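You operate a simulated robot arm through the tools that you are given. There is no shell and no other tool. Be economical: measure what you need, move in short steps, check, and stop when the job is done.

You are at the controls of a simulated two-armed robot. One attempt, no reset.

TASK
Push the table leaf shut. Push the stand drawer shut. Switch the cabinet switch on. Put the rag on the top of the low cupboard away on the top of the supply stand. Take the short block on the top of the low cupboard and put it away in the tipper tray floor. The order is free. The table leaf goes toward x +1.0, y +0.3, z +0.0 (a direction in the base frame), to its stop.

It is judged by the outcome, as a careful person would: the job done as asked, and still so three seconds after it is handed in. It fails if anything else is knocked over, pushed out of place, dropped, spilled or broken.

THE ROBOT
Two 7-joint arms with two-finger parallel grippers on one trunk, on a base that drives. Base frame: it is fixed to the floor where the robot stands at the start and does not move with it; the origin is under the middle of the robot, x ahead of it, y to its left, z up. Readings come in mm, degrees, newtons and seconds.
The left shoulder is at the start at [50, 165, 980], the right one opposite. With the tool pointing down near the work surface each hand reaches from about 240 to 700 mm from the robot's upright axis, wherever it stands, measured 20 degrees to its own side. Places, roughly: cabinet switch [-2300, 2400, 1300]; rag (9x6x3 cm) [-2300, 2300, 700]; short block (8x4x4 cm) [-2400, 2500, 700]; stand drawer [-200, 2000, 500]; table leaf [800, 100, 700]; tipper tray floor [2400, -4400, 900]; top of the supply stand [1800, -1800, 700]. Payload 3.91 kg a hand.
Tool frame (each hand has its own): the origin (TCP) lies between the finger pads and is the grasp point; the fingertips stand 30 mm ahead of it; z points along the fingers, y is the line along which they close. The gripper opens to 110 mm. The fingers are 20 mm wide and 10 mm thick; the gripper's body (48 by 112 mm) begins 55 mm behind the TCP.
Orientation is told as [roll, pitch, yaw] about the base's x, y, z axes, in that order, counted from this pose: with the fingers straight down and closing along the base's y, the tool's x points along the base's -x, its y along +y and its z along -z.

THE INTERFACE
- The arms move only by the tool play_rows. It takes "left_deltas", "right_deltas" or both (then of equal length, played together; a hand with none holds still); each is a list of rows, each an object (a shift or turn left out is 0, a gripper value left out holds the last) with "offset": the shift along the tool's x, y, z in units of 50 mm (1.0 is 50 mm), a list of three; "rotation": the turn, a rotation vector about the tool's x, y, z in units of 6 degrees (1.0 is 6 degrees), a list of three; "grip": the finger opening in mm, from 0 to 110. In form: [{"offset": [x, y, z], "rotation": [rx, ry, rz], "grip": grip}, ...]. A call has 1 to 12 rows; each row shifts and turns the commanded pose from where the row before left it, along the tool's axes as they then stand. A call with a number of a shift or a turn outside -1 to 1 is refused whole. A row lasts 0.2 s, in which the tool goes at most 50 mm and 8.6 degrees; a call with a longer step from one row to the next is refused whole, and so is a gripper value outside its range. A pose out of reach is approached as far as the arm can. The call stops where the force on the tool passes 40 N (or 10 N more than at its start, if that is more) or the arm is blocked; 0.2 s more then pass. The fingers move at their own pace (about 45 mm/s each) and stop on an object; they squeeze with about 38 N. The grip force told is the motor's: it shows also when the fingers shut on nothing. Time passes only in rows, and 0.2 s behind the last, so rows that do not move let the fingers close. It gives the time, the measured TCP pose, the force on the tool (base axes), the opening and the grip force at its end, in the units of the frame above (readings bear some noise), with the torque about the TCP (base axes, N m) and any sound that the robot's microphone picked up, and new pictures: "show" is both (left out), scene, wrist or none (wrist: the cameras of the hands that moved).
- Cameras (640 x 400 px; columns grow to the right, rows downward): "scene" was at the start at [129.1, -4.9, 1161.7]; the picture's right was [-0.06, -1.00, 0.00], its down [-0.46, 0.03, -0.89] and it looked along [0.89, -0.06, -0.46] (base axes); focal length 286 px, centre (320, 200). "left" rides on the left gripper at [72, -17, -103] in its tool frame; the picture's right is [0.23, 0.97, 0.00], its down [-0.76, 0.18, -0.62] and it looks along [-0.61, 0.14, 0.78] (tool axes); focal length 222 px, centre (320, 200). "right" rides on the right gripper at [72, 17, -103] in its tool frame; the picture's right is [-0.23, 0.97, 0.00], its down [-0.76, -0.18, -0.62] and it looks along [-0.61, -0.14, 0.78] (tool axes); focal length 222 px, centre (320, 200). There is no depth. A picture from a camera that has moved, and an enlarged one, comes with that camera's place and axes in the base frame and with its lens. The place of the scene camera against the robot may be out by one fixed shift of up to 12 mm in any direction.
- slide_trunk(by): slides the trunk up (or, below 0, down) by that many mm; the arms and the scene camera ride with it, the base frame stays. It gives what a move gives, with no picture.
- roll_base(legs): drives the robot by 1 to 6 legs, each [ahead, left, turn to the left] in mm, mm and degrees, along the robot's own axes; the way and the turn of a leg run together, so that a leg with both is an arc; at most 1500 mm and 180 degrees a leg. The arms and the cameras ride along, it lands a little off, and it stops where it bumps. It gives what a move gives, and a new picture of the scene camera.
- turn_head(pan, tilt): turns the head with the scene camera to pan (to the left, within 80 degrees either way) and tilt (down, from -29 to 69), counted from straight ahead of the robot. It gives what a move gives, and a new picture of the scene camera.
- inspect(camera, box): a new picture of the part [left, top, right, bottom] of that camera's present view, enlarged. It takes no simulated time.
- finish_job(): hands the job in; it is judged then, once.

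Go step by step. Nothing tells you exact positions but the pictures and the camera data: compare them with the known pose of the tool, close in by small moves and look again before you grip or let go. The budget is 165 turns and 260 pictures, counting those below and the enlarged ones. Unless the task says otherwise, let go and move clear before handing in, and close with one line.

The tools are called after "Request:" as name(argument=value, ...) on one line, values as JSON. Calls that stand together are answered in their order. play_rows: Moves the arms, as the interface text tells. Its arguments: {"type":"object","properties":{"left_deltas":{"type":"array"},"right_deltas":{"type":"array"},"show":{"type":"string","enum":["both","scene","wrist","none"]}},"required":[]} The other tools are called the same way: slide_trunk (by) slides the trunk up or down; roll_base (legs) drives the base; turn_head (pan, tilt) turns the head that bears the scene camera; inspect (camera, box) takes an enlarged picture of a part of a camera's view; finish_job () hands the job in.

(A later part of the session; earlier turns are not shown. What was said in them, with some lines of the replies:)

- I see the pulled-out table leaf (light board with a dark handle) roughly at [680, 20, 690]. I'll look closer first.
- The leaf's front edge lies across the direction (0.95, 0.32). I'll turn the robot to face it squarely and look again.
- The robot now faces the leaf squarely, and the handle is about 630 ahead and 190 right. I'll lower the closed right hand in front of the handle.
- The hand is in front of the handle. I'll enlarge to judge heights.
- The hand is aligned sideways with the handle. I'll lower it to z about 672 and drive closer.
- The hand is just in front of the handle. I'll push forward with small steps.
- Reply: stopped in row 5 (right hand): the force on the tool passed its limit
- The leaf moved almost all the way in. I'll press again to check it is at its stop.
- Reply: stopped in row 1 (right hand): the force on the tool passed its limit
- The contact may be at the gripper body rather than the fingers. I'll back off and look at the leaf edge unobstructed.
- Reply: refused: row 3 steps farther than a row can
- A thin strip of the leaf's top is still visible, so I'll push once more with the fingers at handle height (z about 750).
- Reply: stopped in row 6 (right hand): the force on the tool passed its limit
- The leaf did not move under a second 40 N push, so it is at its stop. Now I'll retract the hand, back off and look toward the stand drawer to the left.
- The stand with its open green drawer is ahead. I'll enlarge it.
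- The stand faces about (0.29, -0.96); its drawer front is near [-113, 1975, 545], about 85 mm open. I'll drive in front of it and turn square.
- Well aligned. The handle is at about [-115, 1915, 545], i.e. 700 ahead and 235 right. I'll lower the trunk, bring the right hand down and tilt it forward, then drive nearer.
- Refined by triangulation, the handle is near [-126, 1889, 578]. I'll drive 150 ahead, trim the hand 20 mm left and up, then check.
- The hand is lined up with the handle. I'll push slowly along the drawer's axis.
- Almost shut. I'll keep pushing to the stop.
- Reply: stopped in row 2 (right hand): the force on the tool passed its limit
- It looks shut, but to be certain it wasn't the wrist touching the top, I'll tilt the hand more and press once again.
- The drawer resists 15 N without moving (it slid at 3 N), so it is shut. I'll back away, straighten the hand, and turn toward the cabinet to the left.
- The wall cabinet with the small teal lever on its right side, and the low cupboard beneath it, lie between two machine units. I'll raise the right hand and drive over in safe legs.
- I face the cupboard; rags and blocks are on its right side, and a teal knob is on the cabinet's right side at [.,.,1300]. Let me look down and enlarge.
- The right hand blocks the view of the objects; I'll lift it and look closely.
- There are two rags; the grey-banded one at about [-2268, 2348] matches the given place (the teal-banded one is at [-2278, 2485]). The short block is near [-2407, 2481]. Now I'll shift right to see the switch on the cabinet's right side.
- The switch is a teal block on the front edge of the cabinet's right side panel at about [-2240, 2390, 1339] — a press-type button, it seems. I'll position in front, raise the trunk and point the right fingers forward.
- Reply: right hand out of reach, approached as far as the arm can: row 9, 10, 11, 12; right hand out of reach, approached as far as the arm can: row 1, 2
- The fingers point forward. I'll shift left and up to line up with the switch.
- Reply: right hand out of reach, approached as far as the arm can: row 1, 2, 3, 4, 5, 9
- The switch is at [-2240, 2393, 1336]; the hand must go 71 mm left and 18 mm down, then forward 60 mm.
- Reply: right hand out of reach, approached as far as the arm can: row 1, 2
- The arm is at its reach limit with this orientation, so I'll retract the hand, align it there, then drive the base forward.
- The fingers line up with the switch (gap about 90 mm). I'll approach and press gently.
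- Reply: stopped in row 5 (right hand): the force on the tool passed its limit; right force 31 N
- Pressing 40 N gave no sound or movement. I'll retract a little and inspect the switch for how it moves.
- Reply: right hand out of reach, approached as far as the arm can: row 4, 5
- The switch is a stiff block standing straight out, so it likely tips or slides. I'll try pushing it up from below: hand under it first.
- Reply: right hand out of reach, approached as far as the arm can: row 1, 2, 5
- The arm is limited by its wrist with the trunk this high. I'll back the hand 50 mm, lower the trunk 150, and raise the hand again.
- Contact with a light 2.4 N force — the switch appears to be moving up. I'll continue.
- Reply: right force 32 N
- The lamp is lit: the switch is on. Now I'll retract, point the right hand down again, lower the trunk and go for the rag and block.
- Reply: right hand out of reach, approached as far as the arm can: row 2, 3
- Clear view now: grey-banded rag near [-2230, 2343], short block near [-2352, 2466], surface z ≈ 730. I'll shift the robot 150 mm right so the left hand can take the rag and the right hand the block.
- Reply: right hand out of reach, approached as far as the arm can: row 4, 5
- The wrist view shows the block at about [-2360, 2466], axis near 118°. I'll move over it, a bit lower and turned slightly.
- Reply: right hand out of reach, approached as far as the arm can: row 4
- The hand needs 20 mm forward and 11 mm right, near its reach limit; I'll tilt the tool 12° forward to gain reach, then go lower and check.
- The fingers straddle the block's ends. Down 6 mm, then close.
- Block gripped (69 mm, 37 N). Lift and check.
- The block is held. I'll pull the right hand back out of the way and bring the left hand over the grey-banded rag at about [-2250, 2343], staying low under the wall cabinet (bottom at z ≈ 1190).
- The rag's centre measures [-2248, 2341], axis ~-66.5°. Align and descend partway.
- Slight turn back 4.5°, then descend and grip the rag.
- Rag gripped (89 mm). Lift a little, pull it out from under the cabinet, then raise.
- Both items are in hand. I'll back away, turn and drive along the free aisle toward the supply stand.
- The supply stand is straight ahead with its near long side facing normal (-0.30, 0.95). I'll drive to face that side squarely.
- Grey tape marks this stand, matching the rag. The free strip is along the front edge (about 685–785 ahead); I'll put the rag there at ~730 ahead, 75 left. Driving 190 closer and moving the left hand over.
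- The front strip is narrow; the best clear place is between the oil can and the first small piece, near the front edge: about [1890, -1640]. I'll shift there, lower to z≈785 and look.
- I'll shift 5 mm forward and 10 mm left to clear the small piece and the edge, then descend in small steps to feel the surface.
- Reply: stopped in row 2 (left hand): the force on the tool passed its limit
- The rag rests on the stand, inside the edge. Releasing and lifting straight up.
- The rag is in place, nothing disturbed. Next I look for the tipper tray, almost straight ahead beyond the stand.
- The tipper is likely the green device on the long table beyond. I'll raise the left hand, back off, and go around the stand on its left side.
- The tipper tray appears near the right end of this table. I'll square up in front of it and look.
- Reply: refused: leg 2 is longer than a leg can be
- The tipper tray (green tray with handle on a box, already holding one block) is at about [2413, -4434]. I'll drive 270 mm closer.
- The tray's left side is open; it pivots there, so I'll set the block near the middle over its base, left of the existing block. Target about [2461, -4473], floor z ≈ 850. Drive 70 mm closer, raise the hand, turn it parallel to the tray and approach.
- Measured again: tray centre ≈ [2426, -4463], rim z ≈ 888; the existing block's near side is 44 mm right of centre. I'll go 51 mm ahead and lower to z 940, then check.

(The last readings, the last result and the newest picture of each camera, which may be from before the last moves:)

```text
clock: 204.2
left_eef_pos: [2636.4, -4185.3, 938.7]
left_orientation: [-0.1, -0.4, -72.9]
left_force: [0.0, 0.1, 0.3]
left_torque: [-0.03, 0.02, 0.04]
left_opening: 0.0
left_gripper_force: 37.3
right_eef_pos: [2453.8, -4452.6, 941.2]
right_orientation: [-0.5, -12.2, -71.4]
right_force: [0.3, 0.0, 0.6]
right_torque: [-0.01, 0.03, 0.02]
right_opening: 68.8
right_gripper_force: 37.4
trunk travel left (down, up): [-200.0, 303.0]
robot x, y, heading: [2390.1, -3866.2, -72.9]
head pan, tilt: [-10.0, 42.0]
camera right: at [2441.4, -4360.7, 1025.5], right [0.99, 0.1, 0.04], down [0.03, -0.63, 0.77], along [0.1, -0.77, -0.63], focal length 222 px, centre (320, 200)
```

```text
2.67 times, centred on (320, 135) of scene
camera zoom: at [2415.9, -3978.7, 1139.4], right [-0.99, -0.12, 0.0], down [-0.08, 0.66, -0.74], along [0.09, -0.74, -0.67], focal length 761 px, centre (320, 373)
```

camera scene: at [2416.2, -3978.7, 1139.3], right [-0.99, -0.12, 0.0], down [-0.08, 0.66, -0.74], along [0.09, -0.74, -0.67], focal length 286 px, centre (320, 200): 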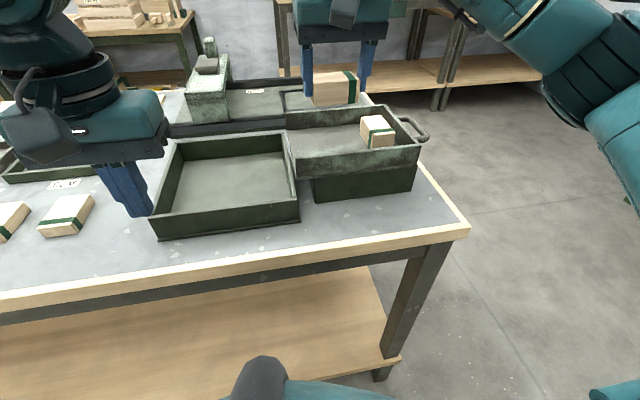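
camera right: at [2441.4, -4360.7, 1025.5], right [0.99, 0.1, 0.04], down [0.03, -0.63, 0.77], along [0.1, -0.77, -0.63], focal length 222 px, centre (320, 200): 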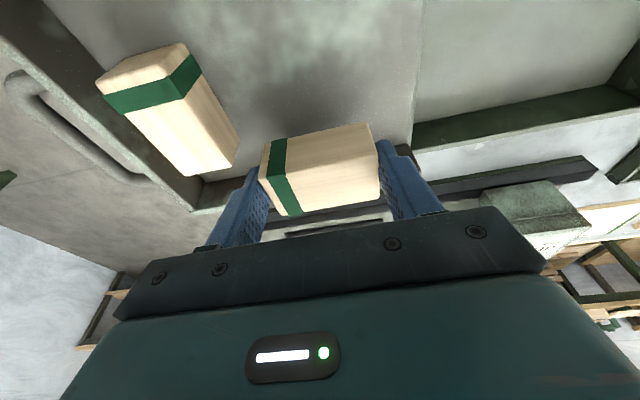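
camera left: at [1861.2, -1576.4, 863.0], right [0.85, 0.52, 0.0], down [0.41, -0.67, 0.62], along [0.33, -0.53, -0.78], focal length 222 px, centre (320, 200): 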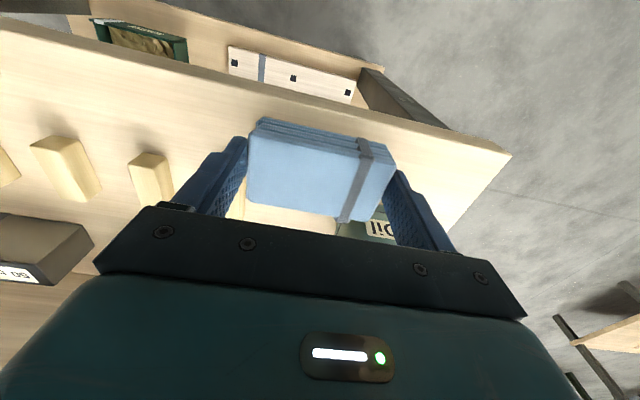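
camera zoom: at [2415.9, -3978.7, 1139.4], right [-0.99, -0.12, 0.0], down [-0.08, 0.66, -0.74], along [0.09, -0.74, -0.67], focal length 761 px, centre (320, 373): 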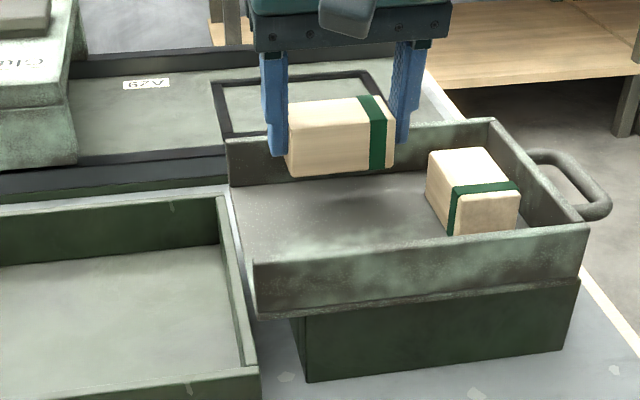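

Position is good: block above the tray floor, clear of the walls and the other block. Descending.

Request:
play_rows(right_deltas=[{"offset": [0.073, 0, 0.342]}, {"offset": [0.073, 0, 0.342]}], show="wrist")

Request:
inspect(camera="scene", box=[200, 60, 440, 210])

```text
clock: 204.8
left_eef_pos: [2635.5, -4184.6, 940.5]
left_orientation: [0.0, -0.5, -72.9]
left_force: [-0.1, -1.1, -0.3]
left_torque: [0.02, 0.03, 0.0]
left_opening: 0.1
left_gripper_force: 37.3
right_eef_pos: [2453.0, -4452.2, 911.6]
right_orientation: [-0.4, -12.8, -71.7]
right_force: [-3.1, -3.4, 21.4]
right_torque: [0.22, 0.03, 0.07]
right_opening: 68.9
right_gripper_force: 37.6
trunk travel left (down, up): [-200.0, 303.0]
robot x, y, heading: [2388.4, -3864.7, -72.9]
head pan, tilt: [-10.0, 42.0]
camera right: at [2440.4, -4358.6, 994.8], right [0.99, 0.1, 0.04], down [0.03, -0.63, 0.78], along [0.1, -0.77, -0.63], focal length 222 px, centre (320, 200)
```

right: 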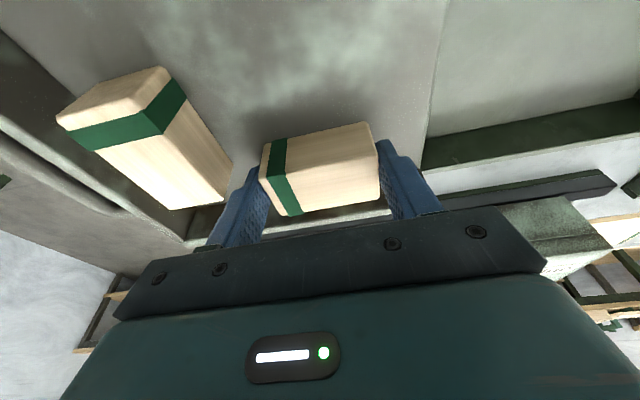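

```text
2.67 times, centred on (320, 135) of scene
camera zoom: at [2415.4, -3977.2, 1140.1], right [-0.99, -0.12, 0.0], down [-0.08, 0.66, -0.74], along [0.09, -0.74, -0.67], focal length 761 px, centre (320, 373)
```

zoom: 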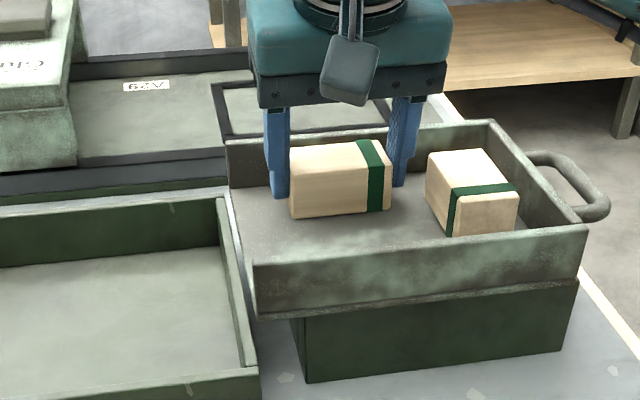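

Contact was felt earlier than expected (block bottom at z ≈ 878). I'll enlarge to see what it rests on.

Request:
inspect(camera="scene", box=[270, 95, 390, 170])

Request:
inspect(camera="right", box=[160, 90, 480, 250])

```text
5.33 times, centred on (330, 132) of scene
camera zoom: at [2415.4, -3977.2, 1140.1], right [-0.99, -0.12, 0.0], down [-0.08, 0.66, -0.74], along [0.09, -0.74, -0.67], focal length 1523 px, centre (267, 560)
```

zoom: 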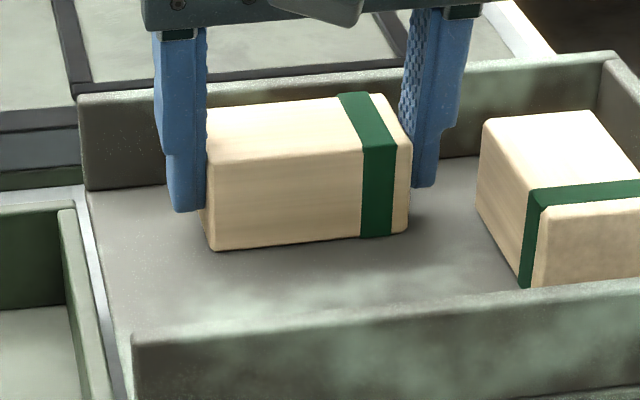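

```text
2.00 times, centred on (320, 170) of right
camera zoom: at [2440.4, -4358.6, 994.8], right [0.99, 0.1, 0.04], down [0.03, -0.63, 0.78], along [0.1, -0.77, -0.63], focal length 444 px, centre (320, 260)
```

zoom: 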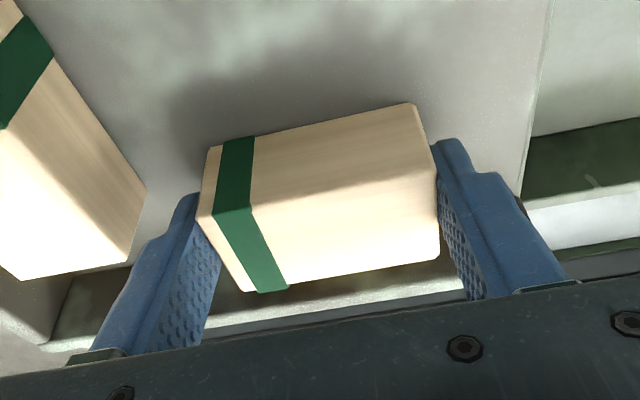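

The block sits flat on the tray floor. I'll relax the pressure, open slightly and lift straight up.

Request:
play_rows(right_deltas=[{"offset": [-0.015, 0, -0.07]}, {"grip": 90}, {"grip": 90}, {"grip": 90}], show="none")

Request:
inspect(camera="scene", box=[270, 95, 390, 170])

```text
clock: 205.8
left_eef_pos: [2636.4, -4184.7, 938.2]
left_orientation: [0.0, -0.4, -73.0]
left_force: [-0.6, 0.8, -0.4]
left_torque: [-0.03, 0.02, 0.0]
left_opening: 0.0
left_gripper_force: 38.0
right_eef_pos: [2453.3, -4452.4, 908.9]
right_orientation: [-0.6, -12.2, -71.5]
right_force: [-0.4, 0.2, 1.1]
right_torque: [0.02, 0.0, 0.02]
right_opening: 89.9
right_gripper_force: 0.3
trunk travel left (down, up): [-200.0, 303.0]
robot x, y, heading: [2386.3, -3869.5, -73.1]
head pan, tilt: [-10.0, 42.0]
```

```text
5.33 times, centred on (330, 132) of scene
camera zoom: at [2415.9, -3978.6, 1139.3], right [-0.99, -0.12, 0.0], down [-0.08, 0.66, -0.74], along [0.09, -0.74, -0.67], focal length 1523 px, centre (267, 560)
```

zoom: 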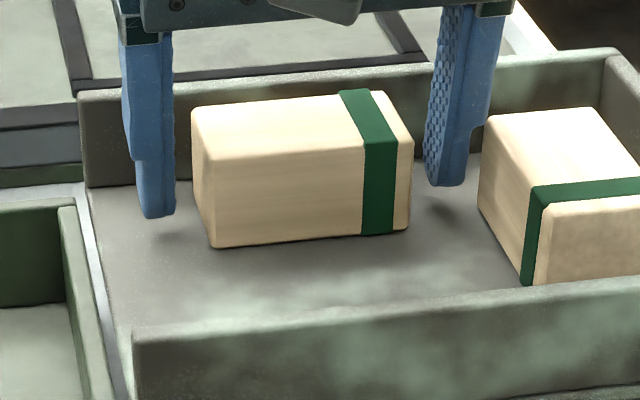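

Released and resting level. Lifting the hand straight along the fingers and backing away.

Request:
play_rows(right_deltas=[{"offset": [-0.1, 0, -0.45]}, {"offset": [-0.2, 0, -0.9]}, {"offset": [-0.2, 0, -0.9]}, {"offset": [0.7, 0, -0.5]}, {"offset": [0.9, 0, -0.2]}, {"offset": [0.9, -0.3, -0.2]}], show="scene")

Request:
inspect(camera="scene", box=[200, 60, 440, 210])

```text
clock: 207.2
left_eef_pos: [2636.5, -4186.4, 938.6]
left_orientation: [0.0, -0.4, -72.9]
left_force: [0.1, -0.7, 0.8]
left_torque: [0.02, -0.01, 0.01]
left_opening: 0.1
left_gripper_force: 37.7
right_eef_pos: [2397.0, -4329.6, 1042.1]
right_orientation: [-0.6, -12.3, -71.5]
right_force: [0.3, -0.5, 0.5]
right_torque: [0.0, -0.01, -0.02]
right_opening: 90.4
right_gripper_force: 0.0
trunk travel left (down, up): [-200.0, 303.0]
robot x, y, heading: [2388.1, -3865.9, -72.8]
head pan, tilt: [-10.0, 42.0]
camera scene: at [2415.7, -3978.5, 1139.4], right [-0.99, -0.12, 0.0], down [-0.08, 0.66, -0.74], along [0.09, -0.74, -0.67], focal length 286 px, centre (320, 200)
```

scene: 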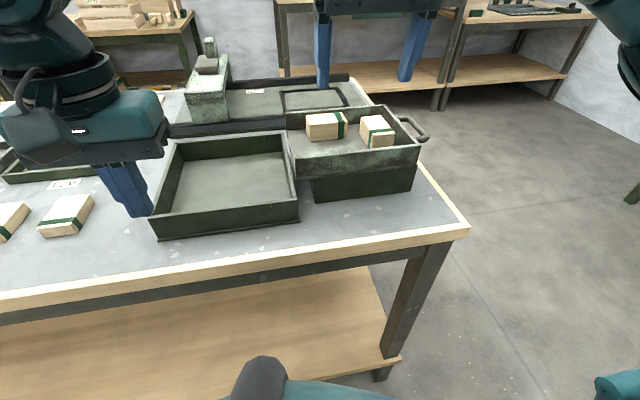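

```text
2.67 times, centred on (320, 135) of scene
camera zoom: at [2415.7, -3978.5, 1139.4], right [-0.99, -0.12, 0.0], down [-0.08, 0.66, -0.74], along [0.09, -0.74, -0.67], focal length 761 px, centre (320, 373)
```

zoom: 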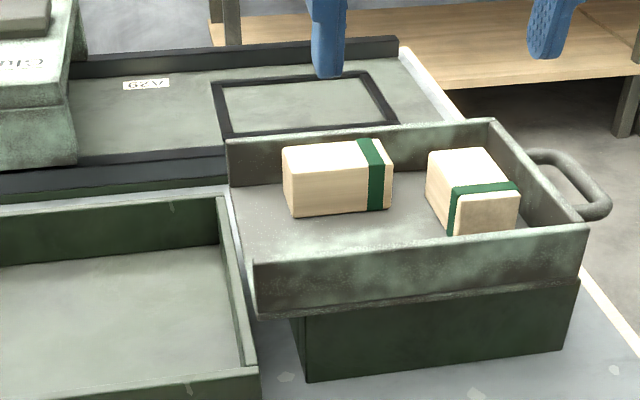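

The block lies in the tray and everything is undisturbed. I'll back the robot clear and hand in.

Request:
roll_base(legs=[[-300, 0, 0]])

Request:
finish_job()

```text
clock: 209.2
left_eef_pos: [2548.9, -3896.8, 938.3]
left_orientation: [-0.2, -0.4, -72.7]
left_force: [-0.3, 0.0, -0.4]
left_torque: [0.02, 0.0, 0.0]
left_opening: 0.0
left_gripper_force: 38.3
right_eef_pos: [2308.2, -4042.0, 1041.3]
right_orientation: [-0.6, -12.2, -71.3]
right_force: [-0.5, 0.4, -0.9]
right_torque: [0.04, -0.01, -0.01]
right_opening: 90.0
right_gripper_force: 0.0
trunk travel left (down, up): [-200.0, 303.0]
robot x, y, heading: [2300.2, -3581.9, -72.7]
head pan, tilt: [-10.0, 42.0]
camera scene: at [2327.1, -3690.7, 1139.4], right [-0.99, -0.13, 0.0], down [-0.09, 0.66, -0.74], along [0.09, -0.74, -0.67], focal length 286 px, centre (320, 200)
```

scene: 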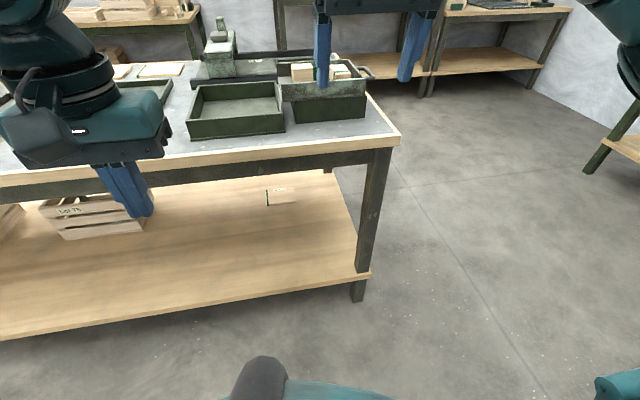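

```text
The job is handed in.
```

All five jobs are done and handed in: the leaf and drawer are shut to their stops, the cabinet switch is on (its lamp is lit), the grey-banded rag of the two on the cupboard is on the supply stand (chosen by the given place), and the short block is in the tipper tray.
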